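You operate a simulated robot arm through the tools that you are given. There is no shell and no other tool.

The job below is to be done with a simulated robot arm. You get a single attempt, and the scene is never put back.

## Task
Put things in order on the counter beside the washing machine. At the end: the jam jar (marked "PLUM JAM") from the counter beside the washing machine is on the yellow plate; the beige wooden pusher stands where the jam jar stood; the cream soap bar stands where the nutcracker stood; the nutcracker stands where the beige wooden pusher stood; whatever was shut is shut again. Leave all else as you found it, and nothing knocked over. Set down upright: jam jar.

Only the result counts: the job must be done as asked and must still hold three seconds after the hand-in. Knocking over, shifting, dropping, spilling or breaking anything else fails it.

## Robot
A 7-joint arm with a two-finger parallel gripper, fixed in place. Base frame: the origin is on the floor under the middle of its stand, x ahead of it, y to its left, z up. Lengths are in cm, angles in rad, forces in N, time in s.
With the tool pointing down near the work surface it reaches from about 24 to 68 cm from the base axis. Its first joint turns from -1.152 to 1.152 rad. Payload 2.4 kg.
Tool frame: the origin (TCP) lies between the finger pads and is the grasp point; the fingertips stand 3 cm ahead of it; z points along the fingers, y is the line along which they close. The gripper opens to 9.4 cm. The fingers are 2.8 cm wide and 1 cm thick; the gripper's body (5 by 9.6 cm) begins 5.5 cm behind the TCP.
Orientation is that of the tool frame in the base frame, as a unit quaternion [w, x, y, z]. With the fingers straight down and closing along the base's y, the tool's x points along the base's -x, its y along +y and its z along -z.

## Interface
- The arm moves only by the tool move_arm. Its argument "increments" is a list of rows, each an object (a shift or turn left out is 0, a gripper value left out holds the last) with "xyz": the shift along the base's x, y, z in mm, a list of three; "dr": the turn, a rotation vector about the base's x, y, z in rad, a list of three. In form: [{"xyz": [dx, dy, dz], "dr": [rx, ry, rz]}, ...]. A call has 1 to 20 rows; each row shifts and turns the commanded pose from where the row before left it. "fingers" is the opening in per cent of the stroke, from 0 (shut) to 100 (fully open), set as the call begins (left out, the last holds). A row lasts 0.2 s, in which the tool goes at most 5 cm and 0.15 rad; a call with a longer step from one row to the next is refused whole, and so is a gripper value outside its range. A pose out of reach is approached as far as the arm can. The call stops where the force on the tool passes 40 N (or 10 N more than at its start, if that is more) or the arm is blocked; 0.2 s more then pass. Each finger travels about 15.3 cm/s and halts on what it meets, pressing with about 33 N; the grip force reading is that of the motor and also rises with nothing between the fingers. The clock runs only during rows and for 0.2 s after the last one: add rows that do not move to give the fingers time. The reply holds the time, the measured pose of the TCP, the force on the tool along the base axes, the opening and the grip force, in the units named above and with some noise, with the torque about the TCP (base axes, N m) and any sound that the robot's microphone picked up, and new pictures: "pictures" is both (left out), scene, wrist or none.
- Cameras (640 x 400 px; columns grow to the right, rows downward): "scene" is fixed at [5.92, 50.93, 143.33]; the picture's right is [-0.36, -0.93, 0.00], its down [-0.62, 0.24, -0.75] and it looks along [0.70, -0.27, -0.66] (base axes); focal length 338 px, centre (320, 200). "wrist" rides on the gripper at [7.6, 1.4, -10.2] in the tool frame; the picture's right is [-0.18, 0.98, 0.00], its down [-0.75, -0.14, -0.64] and it looks along [-0.63, -0.12, 0.77] (tool axes); focal length 243 px, centre (320, 200). There is no depth. A picture from a camera that has moved, and an enlarged one, comes with that camera's place and axes in the base frame and with its lens.
- inspect(camera, box): a new picture of the part [left, top, right, bottom] of that camera's present view, enlarged. It takes no simulated time.
- hand_in(): hands the job in; it is judged then, once.

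Nothing tells you positions but the pictures and the camera data. Unless the task says otherwise, let go and move clear before handing in.

The tools are called as a command line: name --argument value ..., lists and objects as JSON in quotes. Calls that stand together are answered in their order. move_arm: Moves the arm, as the interface text tells. Its arguments: {"type":"object","properties":{"increments":{"type":"array","items":{"type":"object","properties":{"xyz":{"type":"array","items":{"type":"number"}},"dr":{"type":"array","items":{"type":"number"}}}}},"fingers":{"type":"number"},"pictures":{"type":"string","enum":["both","scene","wrist","none"]}},"required":["increments"]} The other tools are called the same way: inspect (camera, box) takes an enlarged picture of a part of a camera's view; hand_in () hands the job in.

At the start:

```text
time_s: 0.0
tcp_pos: [28.71, 16.15, 121.79]
orientation: [0.0, 0.0, 1.0, 0.0]
contact_force: [0.1, -0.3, 0.3]
torque: [-0.02, 0.01, -0.01]
gripper_width: 9.41
gripper_force: 0.0
```

scene: 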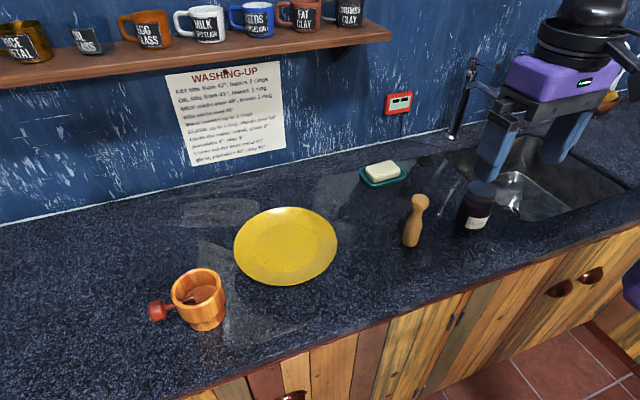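
wrist: 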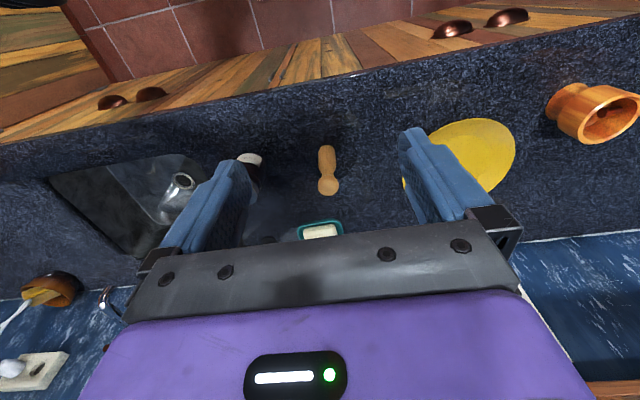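

I see a counter with a wooden goblet-like nutcracker (left), a yellow plate, a beige pusher, a dark jar and a soap bar in a teal dish. I'll look closer at each before moving.

inspect --camera "scene" --box '[340, 140, 520, 260]'

inspect --camera "scene" --box '[130, 240, 280, 340]'

inspect --camera "wrist" --box '[200, 120, 420, 260]'

inspect --camera "scene" --box '[160, 50, 300, 170]'

```text
3.33 times, centred on (430, 200) of scene
camera zoom: at [5.92, 50.93, 143.33], right [-0.36, -0.93, 0.0], down [-0.62, 0.24, -0.75], along [0.7, -0.27, -0.66], focal length 1128 px, centre (-47, 200)
```

zoom: 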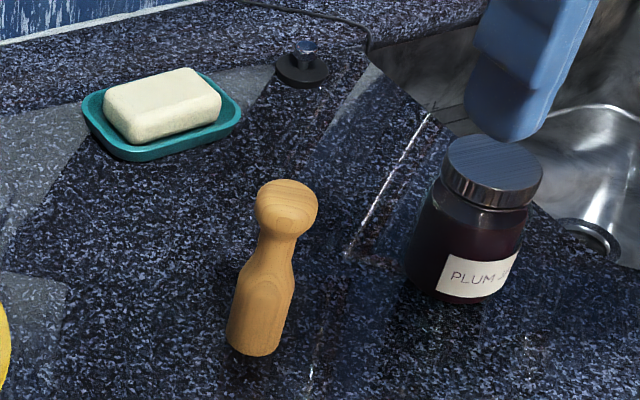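

```text
4.00 times, centred on (205, 290) of scene
camera zoom: at [5.92, 50.93, 143.33], right [-0.36, -0.93, 0.0], down [-0.62, 0.24, -0.75], along [0.7, -0.27, -0.66], focal length 1353 px, centre (780, -160)
```

zoom: 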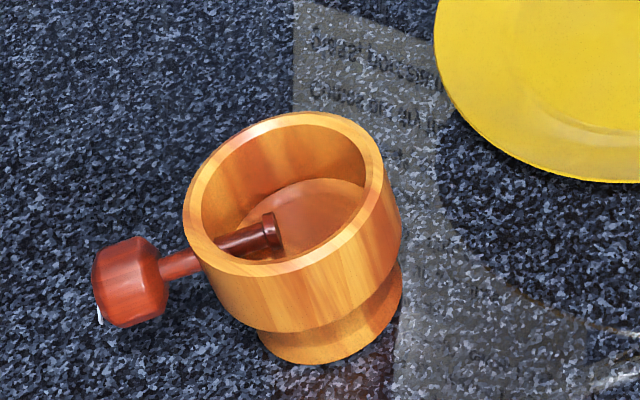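

```text
2.86 times, centred on (310, 190) of wrist
camera zoom: at [21.13, 17.56, 131.84], right [0.18, 0.98, 0.0], down [0.75, -0.14, 0.64], along [0.63, -0.12, -0.77], focal length 693 px, centre (349, 229)
```

zoom: 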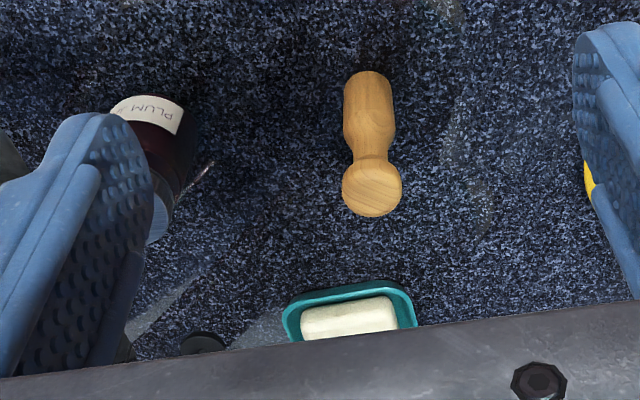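

```text
3.33 times, centred on (230, 110) of scene
camera zoom: at [5.92, 50.93, 143.33], right [-0.36, -0.93, 0.0], down [-0.62, 0.24, -0.75], along [0.7, -0.27, -0.66], focal length 1128 px, centre (620, 500)
```

zoom: 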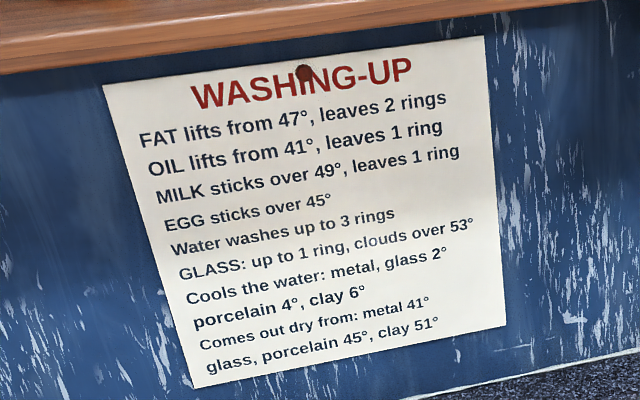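

The counter seems to be at about z = 87 cm, with the jar near (46, -2.5), pusher near (45, 14), plate near (53, 40), nutcracker near (42, 58) and soap near (67, 9). I'll move over the jar for a closer look.

move_arm --increments '[{"xyz": [15, -30, -13]}, {"xyz": [15, -30, -13]}, {"xyz": [15, -30, -13]}, {"xyz": [15, -30, -13]}, {"xyz": [15, -30, -13]}, {"xyz": [15, -30, -13]}]' --fingers 100

```text
time_s: 1.4
tcp_pos: [37.63, -1.88, 113.81]
orientation: [0.0, 0.001, 1.0, 0.0]
contact_force: [0.1, -1.0, 0.0]
torque: [0.01, -0.02, -0.01]
gripper_width: 9.41
gripper_force: 0.0
camera wrist: at [30.08, -0.47, 124.06], right [0.18, 0.98, 0.0], down [0.75, -0.14, 0.64], along [0.63, -0.12, -0.77], focal length 243 px, centre (320, 200)
```

scene: 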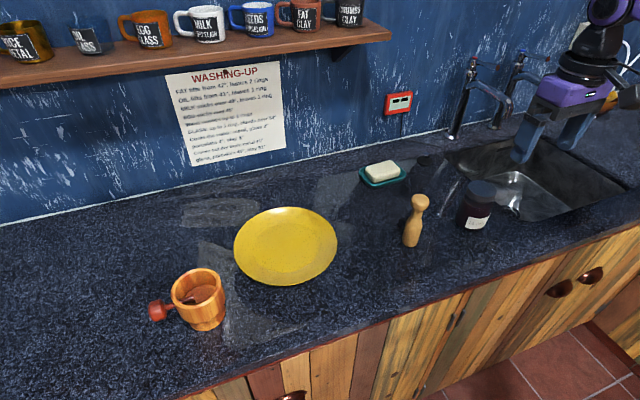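
wrist: 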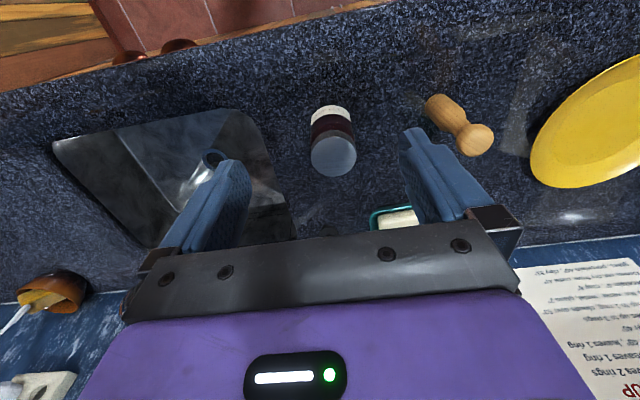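

The jar is seen between the open fingers; I'll zoom in to triangulate it and the pusher.

inspect --camera "wrist" --box '[270, 80, 398, 160]'

inspect --camera "scene" --box '[426, 160, 522, 240]'

inspect --camera "wrist" --box '[360, 80, 520, 240]'

```text
5.00 times, centred on (334, 120) of wrist
camera zoom: at [30.08, -0.47, 124.06], right [0.18, 0.98, 0.0], down [0.75, -0.14, 0.64], along [0.63, -0.12, -0.77], focal length 1213 px, centre (250, 600)
```

zoom: 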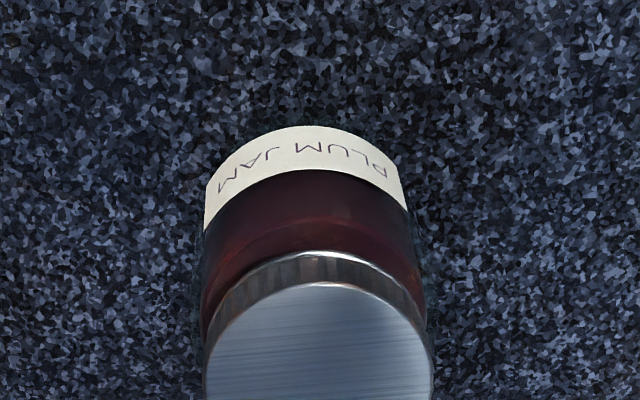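

```text
5.00 times, centred on (474, 200) of scene
camera zoom: at [5.92, 50.93, 143.33], right [-0.36, -0.93, 0.0], down [-0.62, 0.24, -0.75], along [0.7, -0.27, -0.66], focal length 1692 px, centre (-450, 200)
```

zoom: 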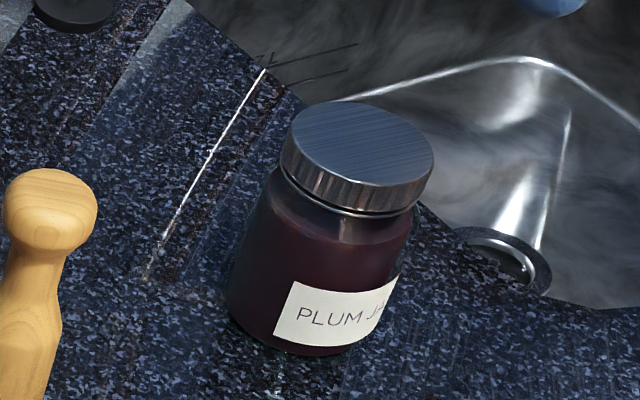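

```text
2.50 times, centred on (440, 160) of wrist
camera zoom: at [30.08, -0.47, 124.06], right [0.18, 0.98, 0.0], down [0.75, -0.14, 0.64], along [0.63, -0.12, -0.77], focal length 606 px, centre (20, 300)
```

zoom: 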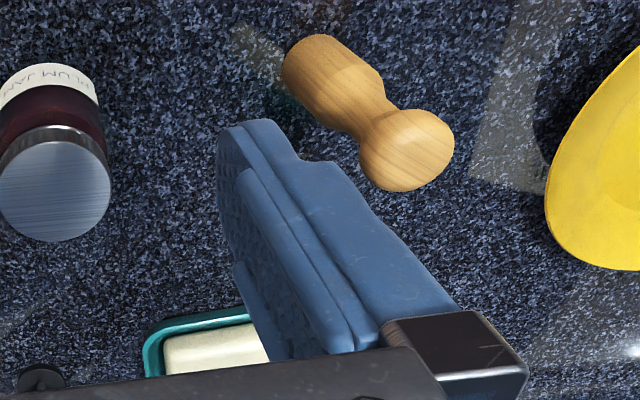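

The jar lid top is near (45.7, -1.7, 96.8). Before grasping I'll look at the plate and nutcracker from above to fix their positions.

move_arm --increments '[{"xyz": [0, 45, 0]}, {"xyz": [0, 45, 0]}, {"xyz": [0, 45, 0]}, {"xyz": [0, 45, 0]}, {"xyz": [0, 45, 0]}, {"xyz": [0, 45, 0]}, {"xyz": [0, 45, 0]}, {"xyz": [0, 45, 0]}, {"xyz": [0, 40, 0]}]'

```text
time_s: 3.4
tcp_pos: [37.8, 38.32, 113.76]
orientation: [-0.001, 0.001, 1.0, 0.0]
contact_force: [-0.5, -0.1, -0.1]
torque: [-0.03, -0.01, 0.01]
gripper_width: 9.39
gripper_force: 0.0
camera wrist: at [30.21, 39.78, 124.01], right [0.19, 0.98, 0.0], down [0.75, -0.14, 0.64], along [0.63, -0.12, -0.77], focal length 243 px, centre (320, 200)
```

scene: 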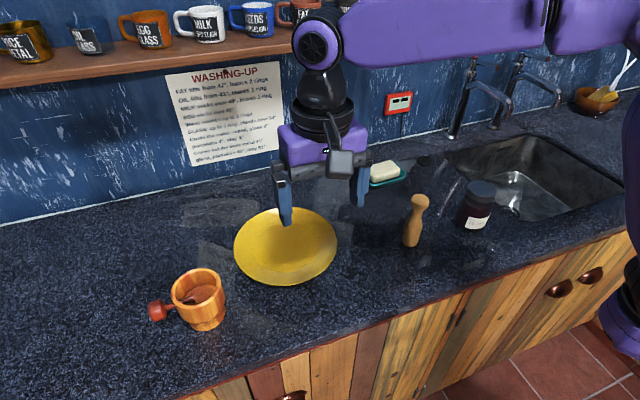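
wrist: 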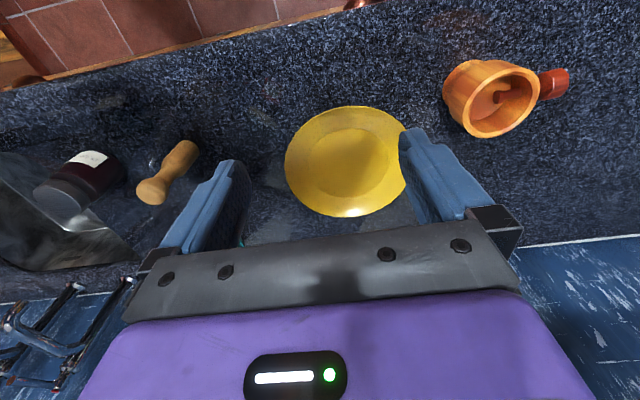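

The plate centre is near (52.3, 40.2). I'll zoom on the nutcracker and plate in this view.

inspect --camera "wrist" --box '[436, 40, 580, 140]'

inspect --camera "wrist" --box '[270, 90, 430, 230]'

inspect --camera "scene" --box '[140, 250, 250, 340]'

```text
4.00 times, centred on (508, 90) of wrist
camera zoom: at [30.21, 39.78, 124.01], right [0.19, 0.98, 0.0], down [0.75, -0.14, 0.64], along [0.63, -0.12, -0.77], focal length 970 px, centre (-432, 640)
```

zoom: 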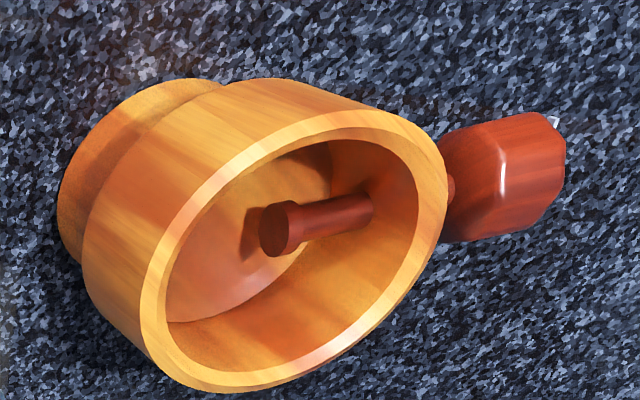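

```text
2.86 times, centred on (350, 160) of wrist
camera zoom: at [30.21, 39.78, 124.01], right [0.19, 0.98, 0.0], down [0.75, -0.14, 0.64], along [0.63, -0.12, -0.77], focal length 693 px, centre (234, 314)
```

zoom: 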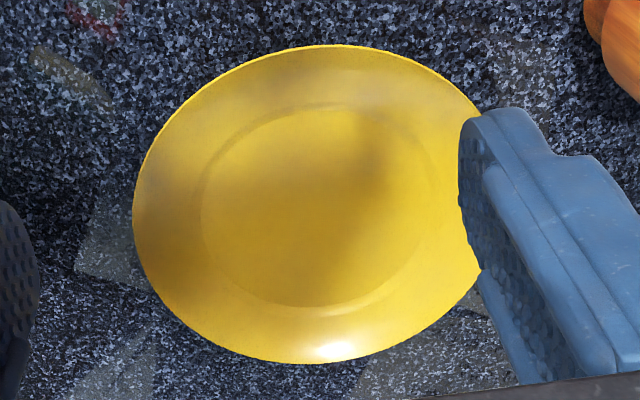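

```text
4.44 times, centred on (195, 295) of scene
camera zoom: at [5.92, 50.93, 143.33], right [-0.36, -0.93, 0.0], down [-0.62, 0.24, -0.75], along [0.7, -0.27, -0.66], focal length 1504 px, centre (876, -222)
```

zoom: 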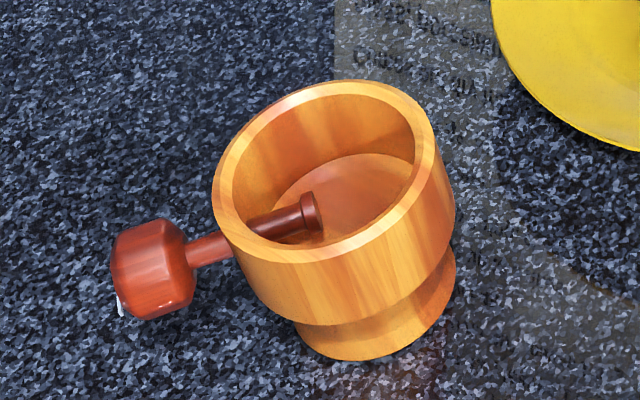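

The nutcracker's bowl is centred near (43.4, 58.4), rim at z ≈ 95.4, with its screw handle pointing to +y. First the jar: I'll go back above it with the fingers open.

move_arm --increments '[{"xyz": [8, -45, -4]}, {"xyz": [8, -45, -4]}, {"xyz": [8, -45, -4]}, {"xyz": [8, -45, -4]}, {"xyz": [8, -45, -4]}, {"xyz": [8, -45, -4]}, {"xyz": [8, -45, -4]}, {"xyz": [8, -45, -4]}, {"xyz": [15, -40, -3]}, {"xyz": [0, 0, 0]}]'

```text
time_s: 5.6
tcp_pos: [45.7, -1.99, 110.76]
orientation: [0.0, 0.0, 1.0, 0.0]
contact_force: [0.9, 0.0, -0.5]
torque: [-0.02, 0.01, 0.01]
gripper_width: 9.4
gripper_force: 0.1
camera wrist: at [38.19, -0.51, 120.84], right [0.18, 0.98, 0.0], down [0.75, -0.14, 0.64], along [0.63, -0.12, -0.77], focal length 243 px, centre (320, 200)
```

scene: 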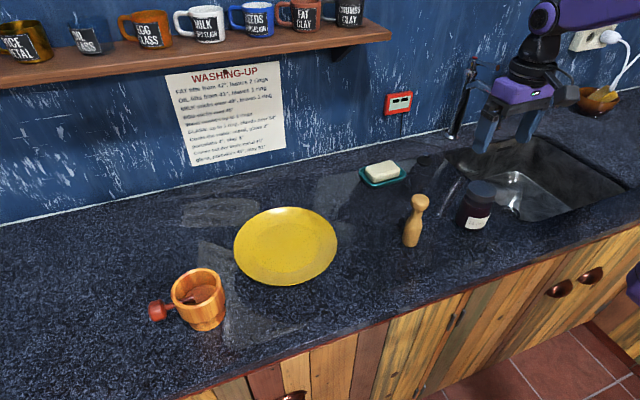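
wrist: 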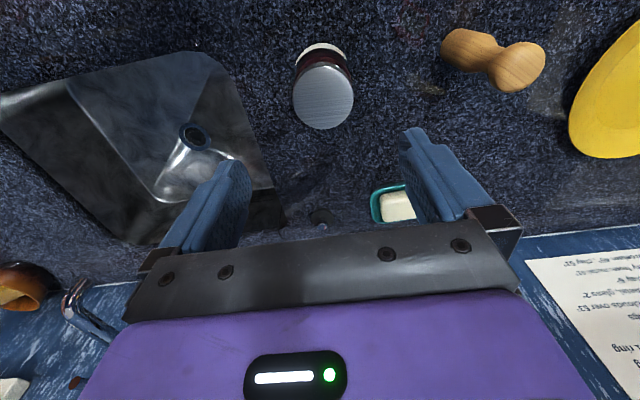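

The jar is centred near (45.5, -1.7). I'll descend part way and check that it sits between the fingers.

move_arm --increments '[{"xyz": [-1, 3, -40]}, {"xyz": [0, 0, -40]}, {"xyz": [0, 0, -30]}, {"xyz": [0, 0, 0]}]' --pictures "both"

```text
time_s: 6.6
tcp_pos: [45.61, -1.51, 99.43]
orientation: [0.0, 0.0, 1.0, 0.0]
contact_force: [-0.3, 0.7, 0.6]
torque: [-0.02, 0.04, -0.01]
gripper_width: 9.41
gripper_force: 0.1
camera wrist: at [38.1, -0.06, 109.67], right [0.18, 0.98, 0.0], down [0.75, -0.14, 0.64], along [0.63, -0.12, -0.77], focal length 243 px, centre (320, 200)
```

scene: 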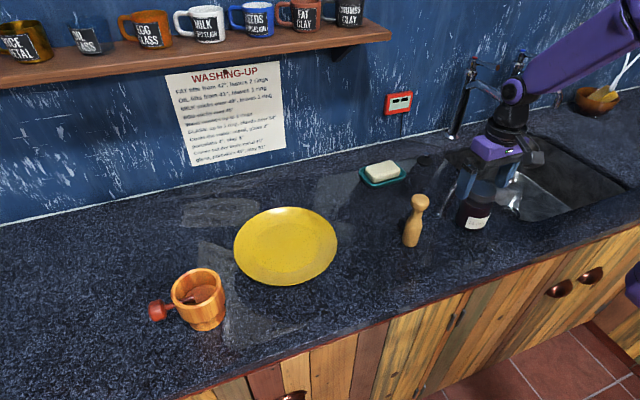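
wrist: 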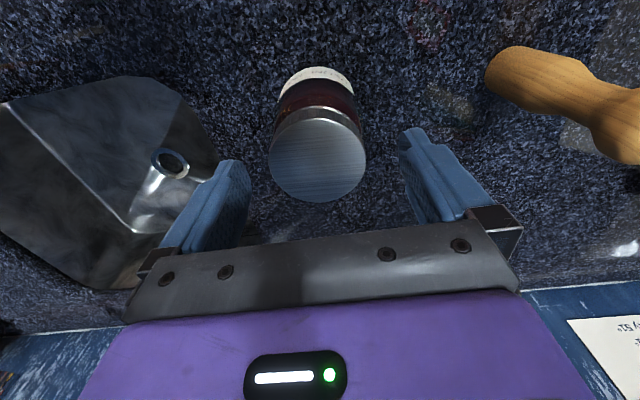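

The jar sits well centred between the fingers. I'll descend to about z = 92.9 and close.

move_arm --increments '[{"xyz": [-2, 0, -25]}, {"xyz": [0, 0, -25]}, {"xyz": [0, 0, -15]}, {"xyz": [0, 0, 0]}]' --pictures "wrist"

move_arm --increments '[{"xyz": [0, 0, 0]}, {"xyz": [0, 0, 0]}, {"xyz": [0, 0, 0]}]' --fingers 0 --pictures "both"

```text
time_s: 7.6
tcp_pos: [45.21, -1.63, 92.9]
orientation: [0.001, 0.001, 1.0, -0.001]
contact_force: [-0.1, -0.2, 0.4]
torque: [0.01, 0.01, -0.06]
gripper_width: 9.38
gripper_force: 0.0
camera wrist: at [37.68, -0.1, 103.18], right [0.18, 0.98, 0.0], down [0.75, -0.14, 0.64], along [0.63, -0.12, -0.77], focal length 243 px, centre (320, 200)
```

wrist: 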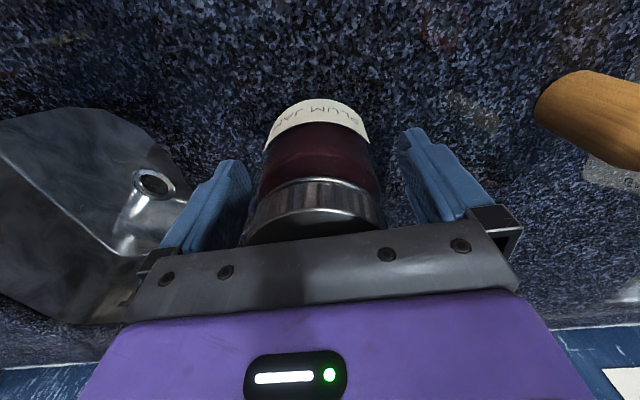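

```text
time_s: 8.4
tcp_pos: [45.15, -1.5, 92.95]
orientation: [0.0, -0.001, 1.0, 0.0]
contact_force: [1.2, -1.1, -0.3]
torque: [0.04, -0.02, -0.02]
gripper_width: 6.93
gripper_force: 32.9
camera wrist: at [37.69, -0.1, 103.2], right [0.18, 0.98, 0.0], down [0.75, -0.14, 0.64], along [0.63, -0.12, -0.77], focal length 243 px, centre (320, 200)
```

scene: 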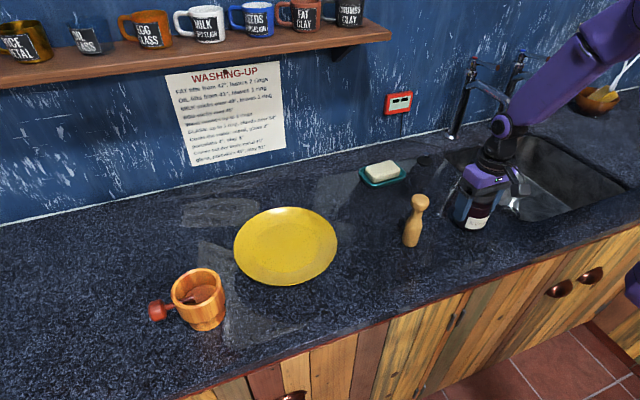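
wrist: 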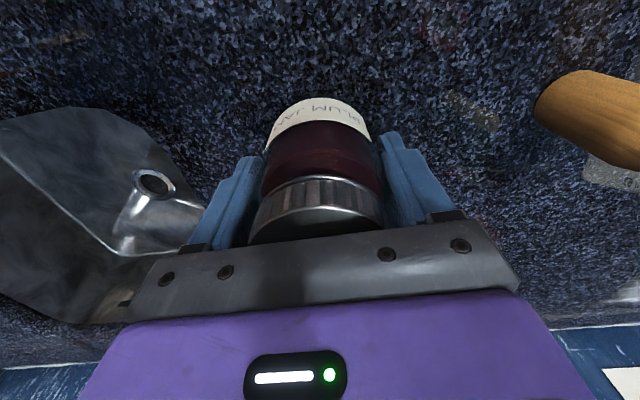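

Gripped (6.93 cm wide), so the jar's spot is about (45.4, -1.55). I'll lift slowly and check.

move_arm --increments '[{"xyz": [0, 0, 10]}, {"xyz": [0, 0, 20]}, {"xyz": [0, 0, 30]}, {"xyz": [0, 0, 40]}, {"xyz": [0, 0, 40]}, {"xyz": [0, 0, 40]}, {"xyz": [0, 0, 10]}]'

```text
time_s: 10.0
tcp_pos: [45.18, -1.43, 111.85]
orientation: [-0.001, 0.0, 1.0, 0.0]
contact_force: [-0.5, 0.5, -4.7]
torque: [-0.01, 0.04, -0.02]
gripper_width: 6.94
gripper_force: 33.0
camera wrist: at [37.61, -0.02, 122.09], right [0.18, 0.98, 0.0], down [0.75, -0.14, 0.64], along [0.63, -0.12, -0.77], focal length 243 px, centre (320, 200)
```

scene: 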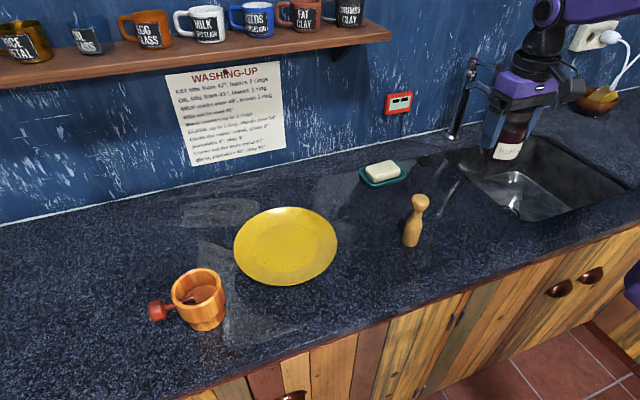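
wrist: 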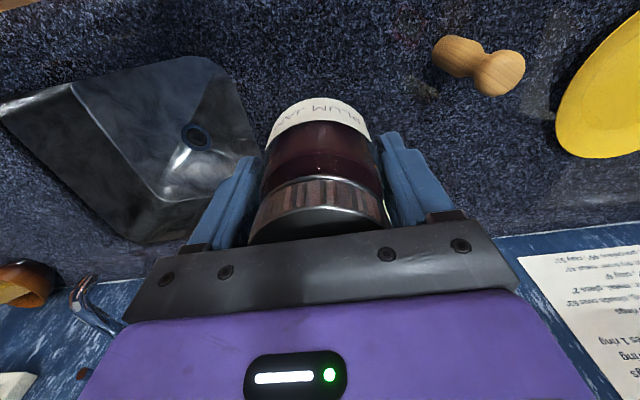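

The jar is lifted (about 0.48 kg), still held upright. I'll carry it over the plate.

move_arm --increments '[{"xyz": [6, 20, 0]}, {"xyz": [6, 40, 0]}, {"xyz": [6, 42, 0]}, {"xyz": [6, 42, 0]}, {"xyz": [6, 42, 0]}, {"xyz": [6, 42, 0]}, {"xyz": [6, 42, 0]}, {"xyz": [6, 42, 0]}, {"xyz": [6, 42, 0]}, {"xyz": [6, 36, 0]}, {"xyz": [2, 22, 0]}, {"xyz": [0, 0, 0]}]'

```text
time_s: 12.6
tcp_pos: [51.54, 39.7, 111.81]
orientation: [0.0, 0.0, 1.0, 0.0]
contact_force: [0.8, 0.2, -3.5]
torque: [-0.03, 0.01, -0.03]
gripper_width: 6.95
gripper_force: 33.0
camera wrist: at [44.04, 41.21, 122.07], right [0.18, 0.98, 0.0], down [0.75, -0.14, 0.64], along [0.63, -0.12, -0.77], focal length 243 px, centre (320, 200)
```

scene: 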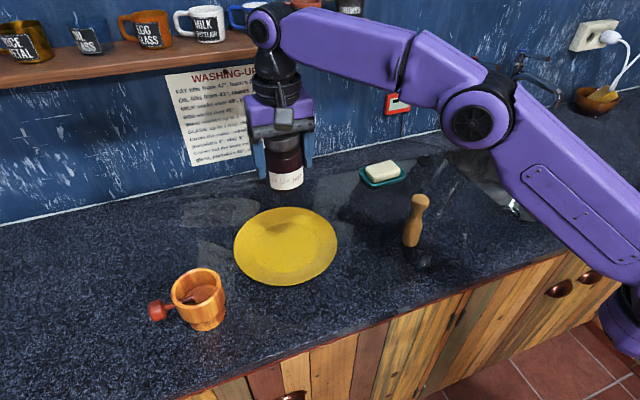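
wrist: 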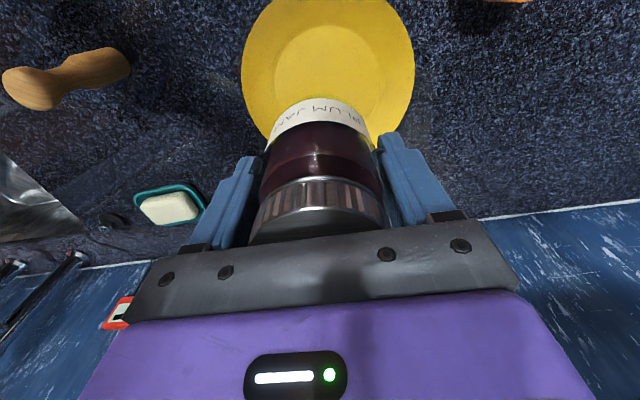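

The jar is above the plate, whose centre I now put at about (51.6, 40.4). I'll lower it to just above the plate surface.

move_arm --increments '[{"xyz": [0, 4, -40]}, {"xyz": [0, 0, -40]}, {"xyz": [0, 0, -40]}, {"xyz": [0, 0, -30]}, {"xyz": [0, 0, -10]}, {"xyz": [0, 0, 0]}]'

```text
time_s: 14.0
tcp_pos: [51.55, 39.98, 96.02]
orientation: [0.0, 0.0, 1.0, 0.0]
contact_force: [-0.4, -0.3, -4.5]
torque: [0.01, 0.02, -0.01]
gripper_width: 6.94
gripper_force: 34.1
camera wrist: at [43.86, 41.46, 106.14], right [0.18, 0.98, 0.0], down [0.75, -0.14, 0.64], along [0.63, -0.12, -0.77], focal length 243 px, centre (320, 200)
```

scene: 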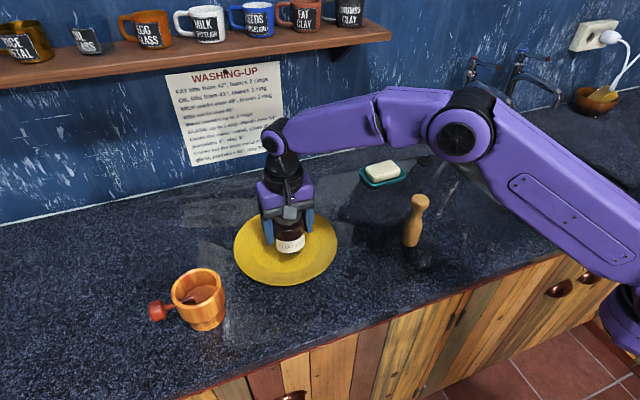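
wrist: 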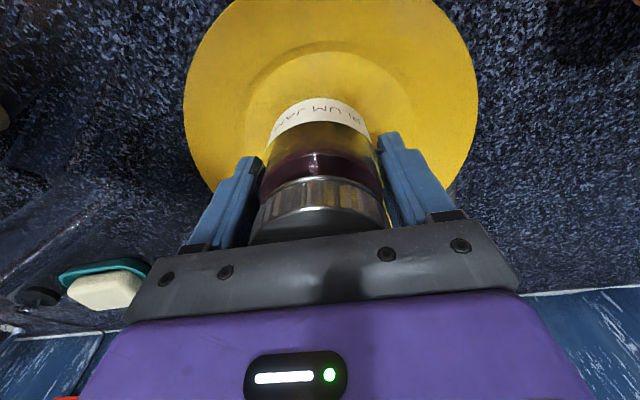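

The jar hangs over the plate's flat well. I'll nudge slightly forward and lower in small steps until it touches.

move_arm --increments '[{"xyz": [6, 0, 0]}, {"xyz": [0, 0, -3]}, {"xyz": [0, 0, -3]}, {"xyz": [0, 0, -3]}, {"xyz": [0, 0, -2]}, {"xyz": [0, 0, -2]}, {"xyz": [0, 0, 0]}]' --pictures "wrist"

```text
time_s: 15.6
tcp_pos: [52.02, 40.03, 94.63]
orientation: [-0.001, 0.0, 1.0, 0.001]
contact_force: [0.0, 0.5, -4.4]
torque: [-0.01, 0.0, 0.0]
gripper_width: 6.95
gripper_force: 33.5
camera wrist: at [44.5, 41.47, 104.76], right [0.18, 0.98, 0.0], down [0.75, -0.14, 0.64], along [0.63, -0.12, -0.77], focal length 243 px, centre (320, 200)
```

wrist: 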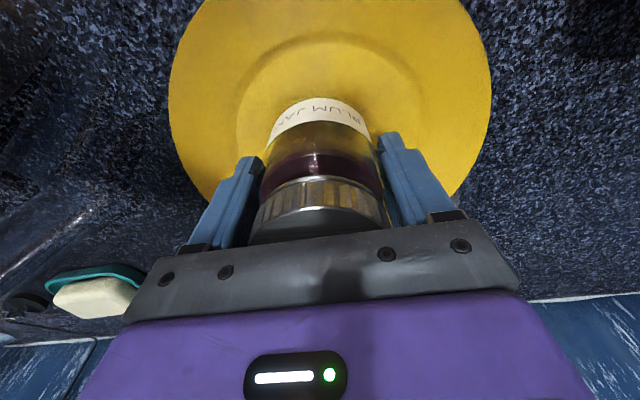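

move_arm --increments '[{"xyz": [0, 0, -2]}, {"xyz": [0, 0, -2]}, {"xyz": [0, 0, -2]}, {"xyz": [0, 0, 0]}]' --pictures "none"

```text
time_s: 16.6
tcp_pos: [52.0, 40.05, 93.9]
orientation: [0.0, 0.0, 1.0, 0.0]
contact_force: [-0.5, -0.5, -4.3]
torque: [-0.01, 0.01, -0.04]
gripper_width: 6.91
gripper_force: 33.7
```

The jar isn't touching the plate yet (the load is still its weight), so I'll keep lowering in 1 mm steps.

move_arm --increments '[{"xyz": [0, 0, -1]}, {"xyz": [0, 0, -1]}, {"xyz": [0, 0, 0]}]' --pictures "none"

move_arm --increments '[{"xyz": [0, 0, -1]}, {"xyz": [0, 0, -1]}, {"xyz": [0, 0, 0]}]' --pictures "wrist"

```text
time_s: 17.4
tcp_pos: [52.18, 40.07, 93.76]
orientation: [-0.001, 0.0, 1.0, 0.0]
contact_force: [-0.4, -1.0, -4.0]
torque: [0.0, -0.02, -0.01]
gripper_width: 6.91
gripper_force: 33.2
```

```text
time_s: 18.2
tcp_pos: [52.17, 40.07, 93.76]
orientation: [0.001, 0.0, 1.0, 0.001]
contact_force: [-2.4, -3.2, 11.7]
torque: [-0.02, 0.22, 0.09]
gripper_width: 6.92
gripper_force: 32.8
camera wrist: at [44.56, 41.45, 103.86], right [0.18, 0.98, 0.0], down [0.75, -0.14, 0.64], along [0.63, -0.12, -0.77], focal length 243 px, centre (320, 200)
```

wrist: 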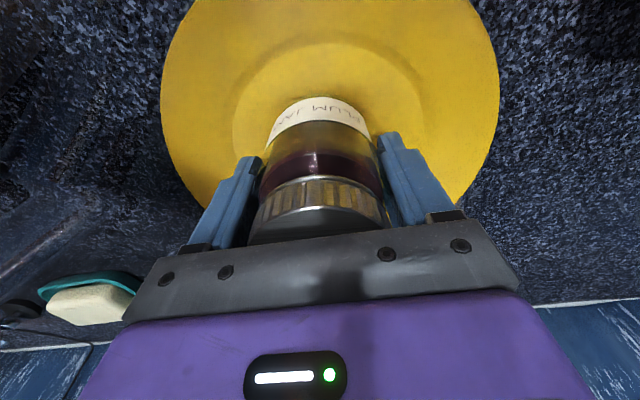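

The jar has touched the plate. I'll ease off the press and open the fingers, then lift clear.

move_arm --increments '[{"xyz": [0, 0, 1]}, {"xyz": [0, 0, 0]}]' --pictures "none"

move_arm --increments '[{"xyz": [0, 0, 0]}, {"xyz": [0, 0, 0]}, {"xyz": [0, 0, 0]}]' --fingers 100 --pictures "wrist"

```text
time_s: 18.8
tcp_pos: [52.09, 40.13, 93.64]
orientation: [0.0, 0.0, 1.0, 0.001]
contact_force: [0.9, -0.2, 7.8]
torque: [0.13, -0.11, -0.01]
gripper_width: 6.9
gripper_force: 33.0
```

```text
time_s: 19.6
tcp_pos: [52.04, 40.04, 93.59]
orientation: [0.001, 0.0, 1.0, 0.0]
contact_force: [0.0, -0.3, 0.8]
torque: [0.04, -0.01, 0.0]
gripper_width: 9.42
gripper_force: 0.0
camera wrist: at [44.53, 41.46, 103.83], right [0.18, 0.98, 0.0], down [0.75, -0.14, 0.64], along [0.63, -0.12, -0.77], focal length 243 px, centre (320, 200)
```

wrist: 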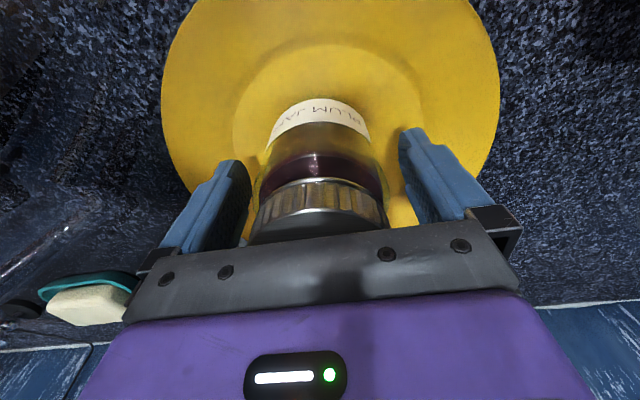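

Released cleanly. I'll rise straight up and then go over to the pusher.

move_arm --increments '[{"xyz": [0, 0, 20]}, {"xyz": [0, 0, 40]}, {"xyz": [0, 0, 40]}, {"xyz": [0, 0, 40]}, {"xyz": [0, 0, 40]}, {"xyz": [-6, -40, 0]}, {"xyz": [-12, -45, 0]}, {"xyz": [-12, -45, 0]}, {"xyz": [-12, -45, 0]}, {"xyz": [-12, -45, 0]}, {"xyz": [-12, -38, 0]}, {"xyz": [0, 0, 0]}]'

```text
time_s: 22.2
tcp_pos: [45.65, 14.14, 111.6]
orientation: [0.0, 0.0, 1.0, 0.0]
contact_force: [0.2, 0.2, -0.8]
torque: [-0.03, -0.02, -0.01]
gripper_width: 9.39
gripper_force: 0.0
camera wrist: at [38.08, 15.54, 121.7], right [0.18, 0.98, 0.0], down [0.75, -0.14, 0.64], along [0.63, -0.12, -0.77], focal length 243 px, centre (320, 200)
```

scene: 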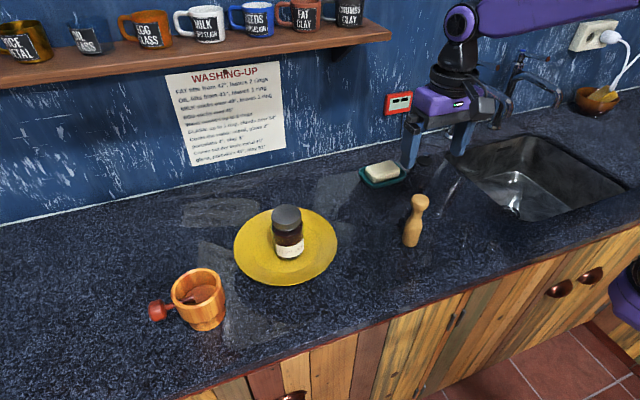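
wrist: 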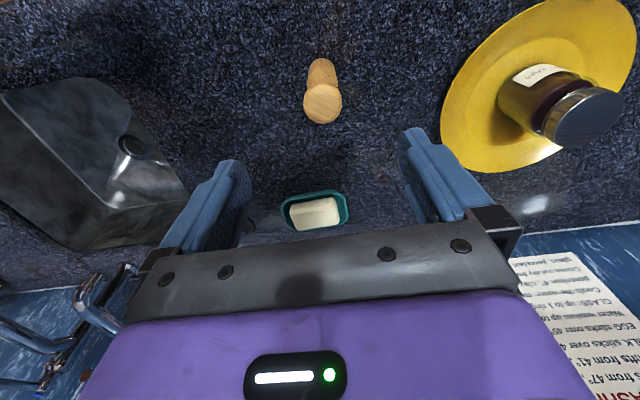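

inspect --camera "wrist" --box '[272, 50, 368, 130]'

inspect --camera "wrist" --box '[260, 160, 372, 240]'

inspect --camera "scene" --box '[380, 180, 460, 260]'

inspect --camera "scene" --box '[240, 190, 340, 290]'

```text
5.00 times, centred on (320, 90) of wrist
camera zoom: at [38.08, 15.54, 121.7], right [0.18, 0.98, 0.0], down [0.75, -0.14, 0.64], along [0.63, -0.12, -0.77], focal length 1213 px, centre (320, 750)
```

zoom: 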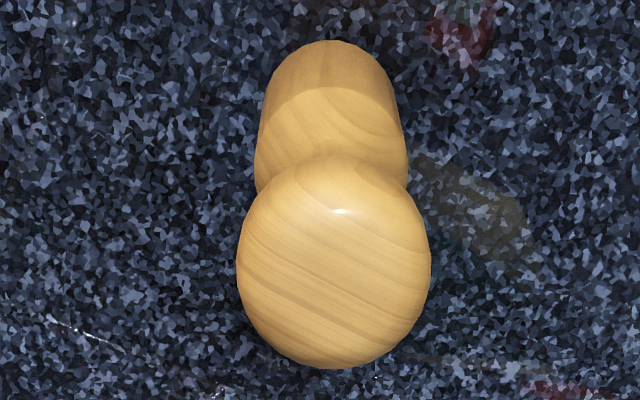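

```text
5.00 times, centred on (316, 200) of wrist
camera zoom: at [38.08, 15.54, 121.7], right [0.18, 0.98, 0.0], down [0.75, -0.14, 0.64], along [0.63, -0.12, -0.77], focal length 1213 px, centre (340, 200)
```

zoom: 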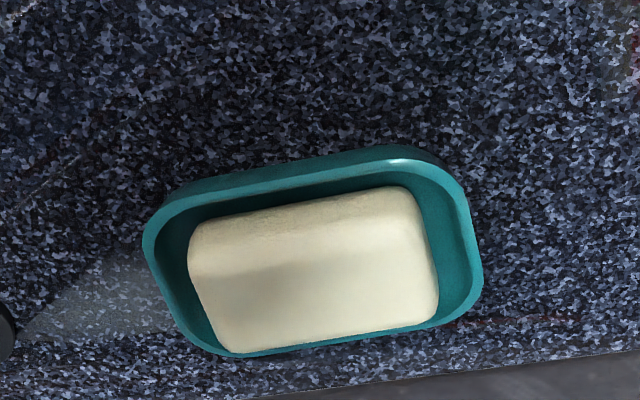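

```text
5.00 times, centred on (420, 220) of scene
camera zoom: at [5.92, 50.93, 143.33], right [-0.36, -0.93, 0.0], down [-0.62, 0.24, -0.75], along [0.7, -0.27, -0.66], focal length 1692 px, centre (-180, 100)
```

zoom: 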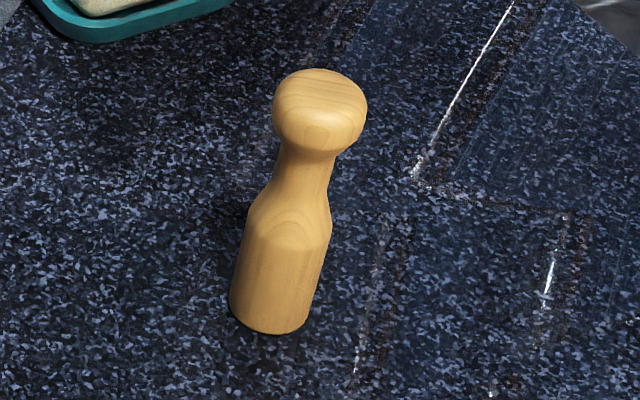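

```text
4.00 times, centred on (290, 240) of scene
camera zoom: at [5.92, 50.93, 143.33], right [-0.36, -0.93, 0.0], down [-0.62, 0.24, -0.75], along [0.7, -0.27, -0.66], focal length 1353 px, centre (440, 40)
```

zoom: 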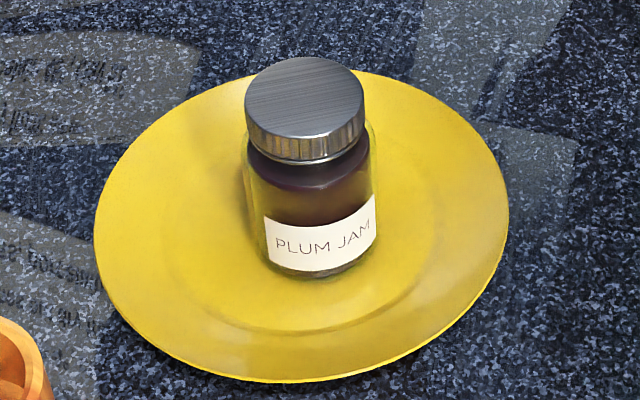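

The jar stands well on the plate. The pusher is at about (45.5, 14.4), roughly 13 cm tall with its head centre near z = 98.4; I'll descend to grip it with the palm just above the head.

move_arm --increments '[{"xyz": [-1, 2, -40]}, {"xyz": [0, 0, -40]}, {"xyz": [0, 0, -20]}, {"xyz": [0, 0, 0]}]' --pictures "wrist"

```text
time_s: 23.2
tcp_pos: [45.31, 14.4, 101.5]
orientation: [0.0, 0.0, 1.0, 0.0]
contact_force: [0.6, 0.6, -1.2]
torque: [0.01, -0.02, -0.01]
gripper_width: 9.38
gripper_force: 0.0
camera wrist: at [37.71, 15.77, 111.7], right [0.18, 0.98, 0.0], down [0.75, -0.14, 0.64], along [0.63, -0.12, -0.77], focal length 243 px, centre (320, 200)
```

wrist: 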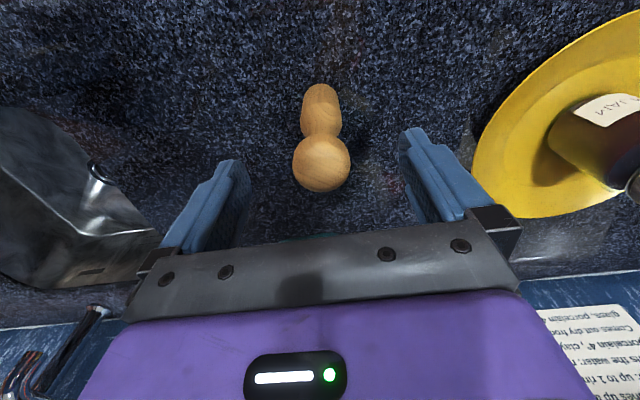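

The pusher's head is centred between the fingers. Descending to the grip height and closing.

move_arm --increments '[{"xyz": [3, 0, -25]}, {"xyz": [0, 0, -20]}, {"xyz": [0, 0, -10]}, {"xyz": [0, 0, -6]}, {"xyz": [0, 0, 0]}]' --pictures "wrist"

```text
time_s: 24.4
tcp_pos: [45.63, 14.52, 95.38]
orientation: [-0.001, 0.0, 1.0, -0.001]
contact_force: [0.1, 0.5, -0.2]
torque: [0.02, 0.01, -0.01]
gripper_width: 9.4
gripper_force: 0.0
camera wrist: at [38.06, 15.88, 105.64], right [0.18, 0.98, 0.0], down [0.75, -0.14, 0.64], along [0.63, -0.12, -0.77], focal length 243 px, centre (320, 200)
```

wrist: 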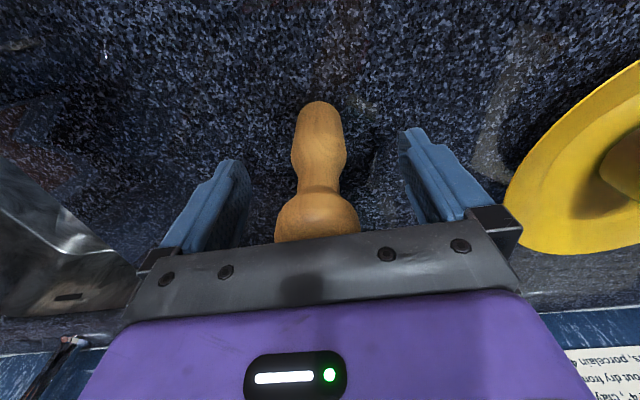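

move_arm --increments '[{"xyz": [0, 0, 0]}, {"xyz": [0, 0, 0]}, {"xyz": [0, 0, 0]}, {"xyz": [0, 0, 0]}]' --fingers 0 --pictures "both"

```text
time_s: 25.4
tcp_pos: [45.62, 14.48, 95.4]
orientation: [0.0, 0.0, 1.0, 0.001]
contact_force: [-0.3, 0.1, 0.4]
torque: [0.01, 0.02, -0.02]
gripper_width: 3.35
gripper_force: 33.4
camera wrist: at [38.07, 15.88, 105.66], right [0.18, 0.98, 0.0], down [0.75, -0.14, 0.64], along [0.63, -0.12, -0.77], focal length 243 px, centre (320, 200)
```

scene: 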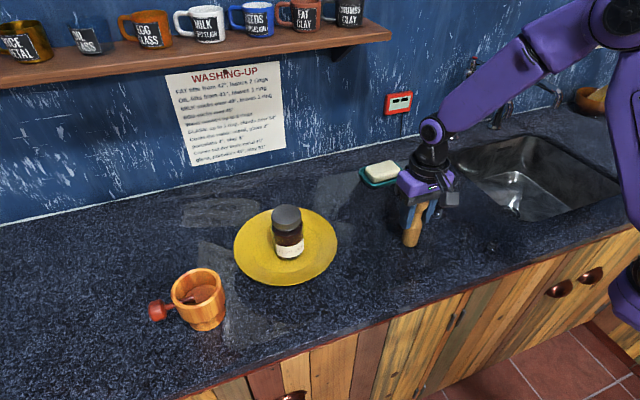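
wrist: 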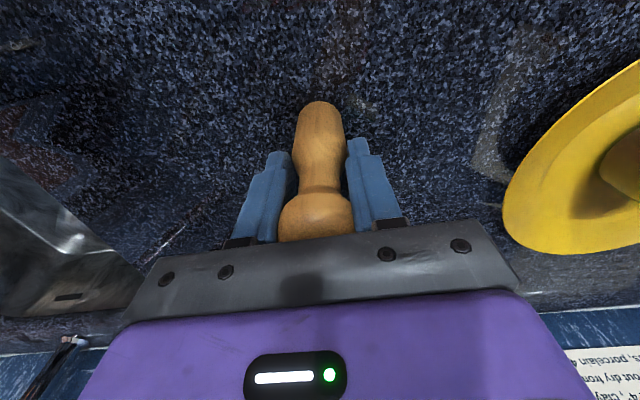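

Pusher gripped (3.35 cm), its spot being about (45.55, 14.48). I'll lift it and carry it over to the jar's former spot.

move_arm --increments '[{"xyz": [0, 0, 10]}, {"xyz": [0, 0, 25]}, {"xyz": [0, 0, 25]}, {"xyz": [0, -20, 0]}, {"xyz": [0, -35, 0]}, {"xyz": [0, -35, 0]}, {"xyz": [0, -35, 0]}, {"xyz": [-2, -25, 0]}, {"xyz": [0, -10, 0]}, {"xyz": [0, 0, 0]}]'

```text
time_s: 27.6
tcp_pos: [45.44, -1.68, 101.43]
orientation: [0.0, -0.001, 1.0, 0.0]
contact_force: [0.2, -0.3, -0.6]
torque: [0.02, 0.03, 0.04]
gripper_width: 3.38
gripper_force: 32.8
camera wrist: at [37.91, -0.2, 111.71], right [0.18, 0.98, 0.0], down [0.75, -0.14, 0.64], along [0.63, -0.12, -0.77], focal length 243 px, centre (320, 200)
```

scene: 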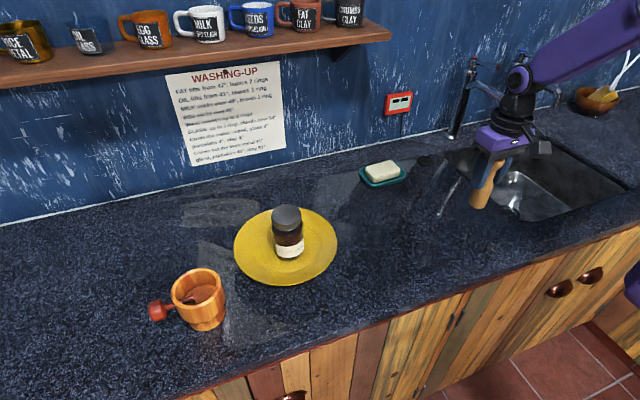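
wrist: 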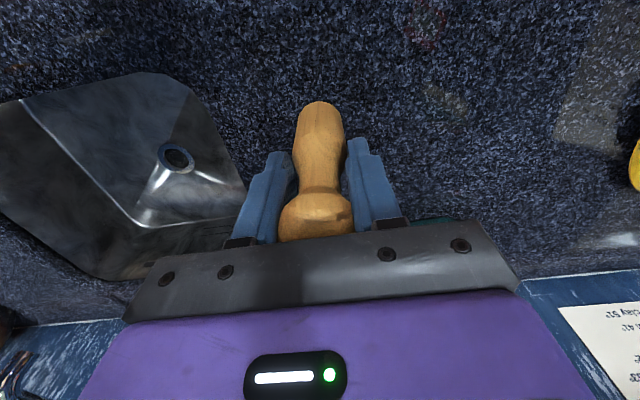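

The pusher hangs straight over the old jar spot. I'll lower it to just above the counter, then in tiny steps.

move_arm --increments '[{"xyz": [0, 1, -25]}, {"xyz": [0, 0, -20]}, {"xyz": [0, 0, -9]}, {"xyz": [0, 0, -2]}, {"xyz": [0, 0, 0]}]' --pictures "none"

move_arm --increments '[{"xyz": [0, 0, -2]}, {"xyz": [0, 0, -1]}, {"xyz": [0, 0, 0]}]' --pictures "wrist"

```text
time_s: 28.8
tcp_pos: [45.39, -1.5, 95.97]
orientation: [0.0, 0.0, 1.0, 0.0]
contact_force: [0.2, 0.2, -0.8]
torque: [0.02, 0.0, 0.0]
gripper_width: 3.35
gripper_force: 33.2
```

```text
time_s: 29.6
tcp_pos: [45.55, -1.44, 95.55]
orientation: [0.0, 0.001, 1.0, 0.0]
contact_force: [-0.5, -0.5, -0.8]
torque: [0.02, -0.02, 0.01]
gripper_width: 3.37
gripper_force: 33.1
camera wrist: at [37.89, -0.06, 105.82], right [0.18, 0.98, 0.0], down [0.75, -0.14, 0.64], along [0.63, -0.12, -0.77], focal length 243 px, centre (320, 200)
```

wrist: 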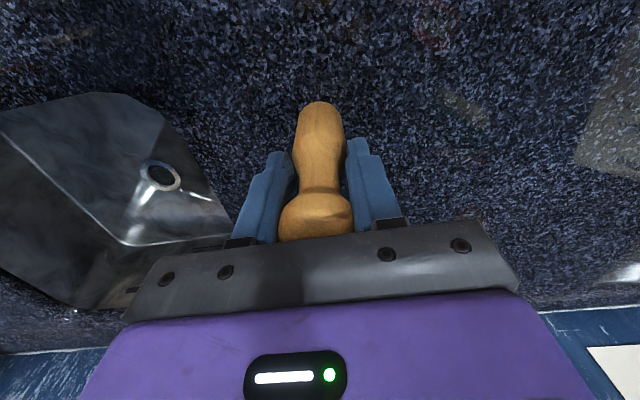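

Not touching yet; I'll continue in 1 mm steps until the force rises.

move_arm --increments '[{"xyz": [0, 0, -1]}, {"xyz": [0, 0, 0]}, {"xyz": [0, 0, 0]}]' --pictures "none"

move_arm --increments '[{"xyz": [0, 0, -1]}, {"xyz": [0, 0, 0]}, {"xyz": [0, 0, 0]}]' --pictures "none"

```text
time_s: 30.4
tcp_pos: [45.44, -1.51, 95.4]
orientation: [-0.001, 0.0, 1.0, 0.0]
contact_force: [0.0, -0.2, -0.7]
torque: [-0.01, 0.02, -0.04]
gripper_width: 3.34
gripper_force: 33.4
```

```text
time_s: 31.2
tcp_pos: [45.49, -1.57, 95.35]
orientation: [0.0, -0.001, 1.0, 0.0]
contact_force: [-2.6, 1.2, 9.1]
torque: [0.08, 0.22, -0.07]
gripper_width: 3.35
gripper_force: 32.8
```

It has touched down. I'll ease off slightly and open the fingers.

move_arm --increments '[{"xyz": [0, 0, 0.6]}, {"xyz": [0, 0, 0]}]' --pictures "none"

move_arm --increments '[{"xyz": [0, 0, 0]}, {"xyz": [0, 0, 0]}, {"xyz": [0, 0, 0]}, {"xyz": [0, 0, 0]}]' --fingers 100 --pictures "both"

```text
time_s: 31.8
tcp_pos: [45.41, -1.56, 95.52]
orientation: [0.0, 0.0, 1.0, 0.0]
contact_force: [-0.3, 0.1, -0.8]
torque: [-0.01, -0.02, -0.04]
gripper_width: 3.36
gripper_force: 33.2
```

```text
time_s: 32.8
tcp_pos: [45.5, -1.48, 95.46]
orientation: [0.0, 0.0, 1.0, 0.0]
contact_force: [1.1, 0.8, 0.5]
torque: [0.0, -0.01, -0.01]
gripper_width: 9.41
gripper_force: 0.1
camera wrist: at [37.94, -0.09, 105.68], right [0.18, 0.98, 0.0], down [0.75, -0.14, 0.64], along [0.63, -0.12, -0.77], focal length 243 px, centre (320, 200)
```

scene: 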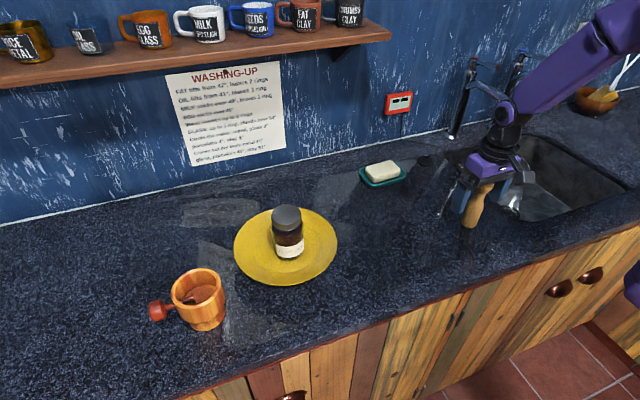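
wrist: 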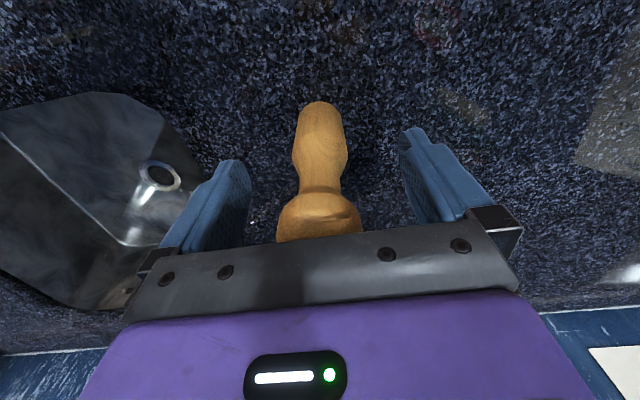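

The pusher stands upright at the old jar spot. I'll rise, then travel toward the nutcracker while turning the tool to the radial direction.

move_arm --increments '[{"xyz": [0, 0, 20]}, {"xyz": [0, 0, 40]}, {"xyz": [0, 0, 45]}, {"xyz": [0, 0, 45]}, {"xyz": [0, 0, 25]}, {"xyz": [-7, 46, 0], "dr": [0, 0, 0.093]}, {"xyz": [-7, 46, 0], "dr": [0, 0, 0.093]}, {"xyz": [-7, 46, 0], "dr": [0, 0, 0.093]}, {"xyz": [-7, 46, 0], "dr": [0, 0, 0.093]}, {"xyz": [-7, 46, 0], "dr": [0, 0, 0.093]}, {"xyz": [-7, 46, 0], "dr": [0, 0, 0.093]}, {"xyz": [-7, 46, 0], "dr": [0, 0, 0.093]}, {"xyz": [-7, 46, 0], "dr": [0, 0, 0.093]}, {"xyz": [-7, 46, 0], "dr": [0, 0, 0.093]}, {"xyz": [-7, 46, 0], "dr": [0, 0, 0.093]}, {"xyz": [0, 0, 0]}]'

```text
time_s: 36.2
tcp_pos: [38.54, 44.57, 112.98]
orientation: [0.0, -0.449, 0.894, 0.0]
contact_force: [0.5, 0.4, 0.4]
torque: [0.01, -0.01, 0.02]
gripper_width: 9.39
gripper_force: 0.0
camera wrist: at [32.91, 39.31, 123.18], right [-0.68, 0.73, 0.0], down [0.56, 0.52, 0.64], along [0.47, 0.44, -0.77], focal length 243 px, centre (320, 200)
```

scene: 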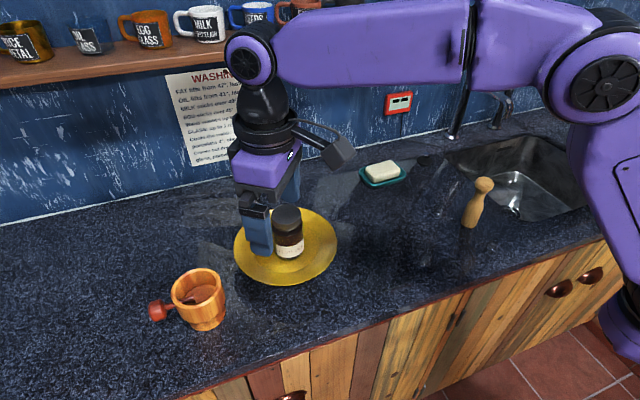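
wrist: 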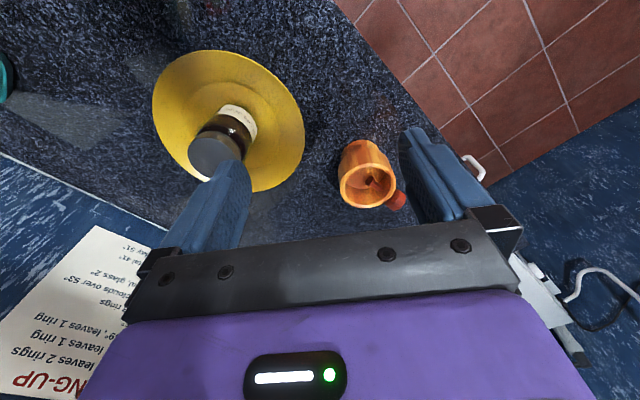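

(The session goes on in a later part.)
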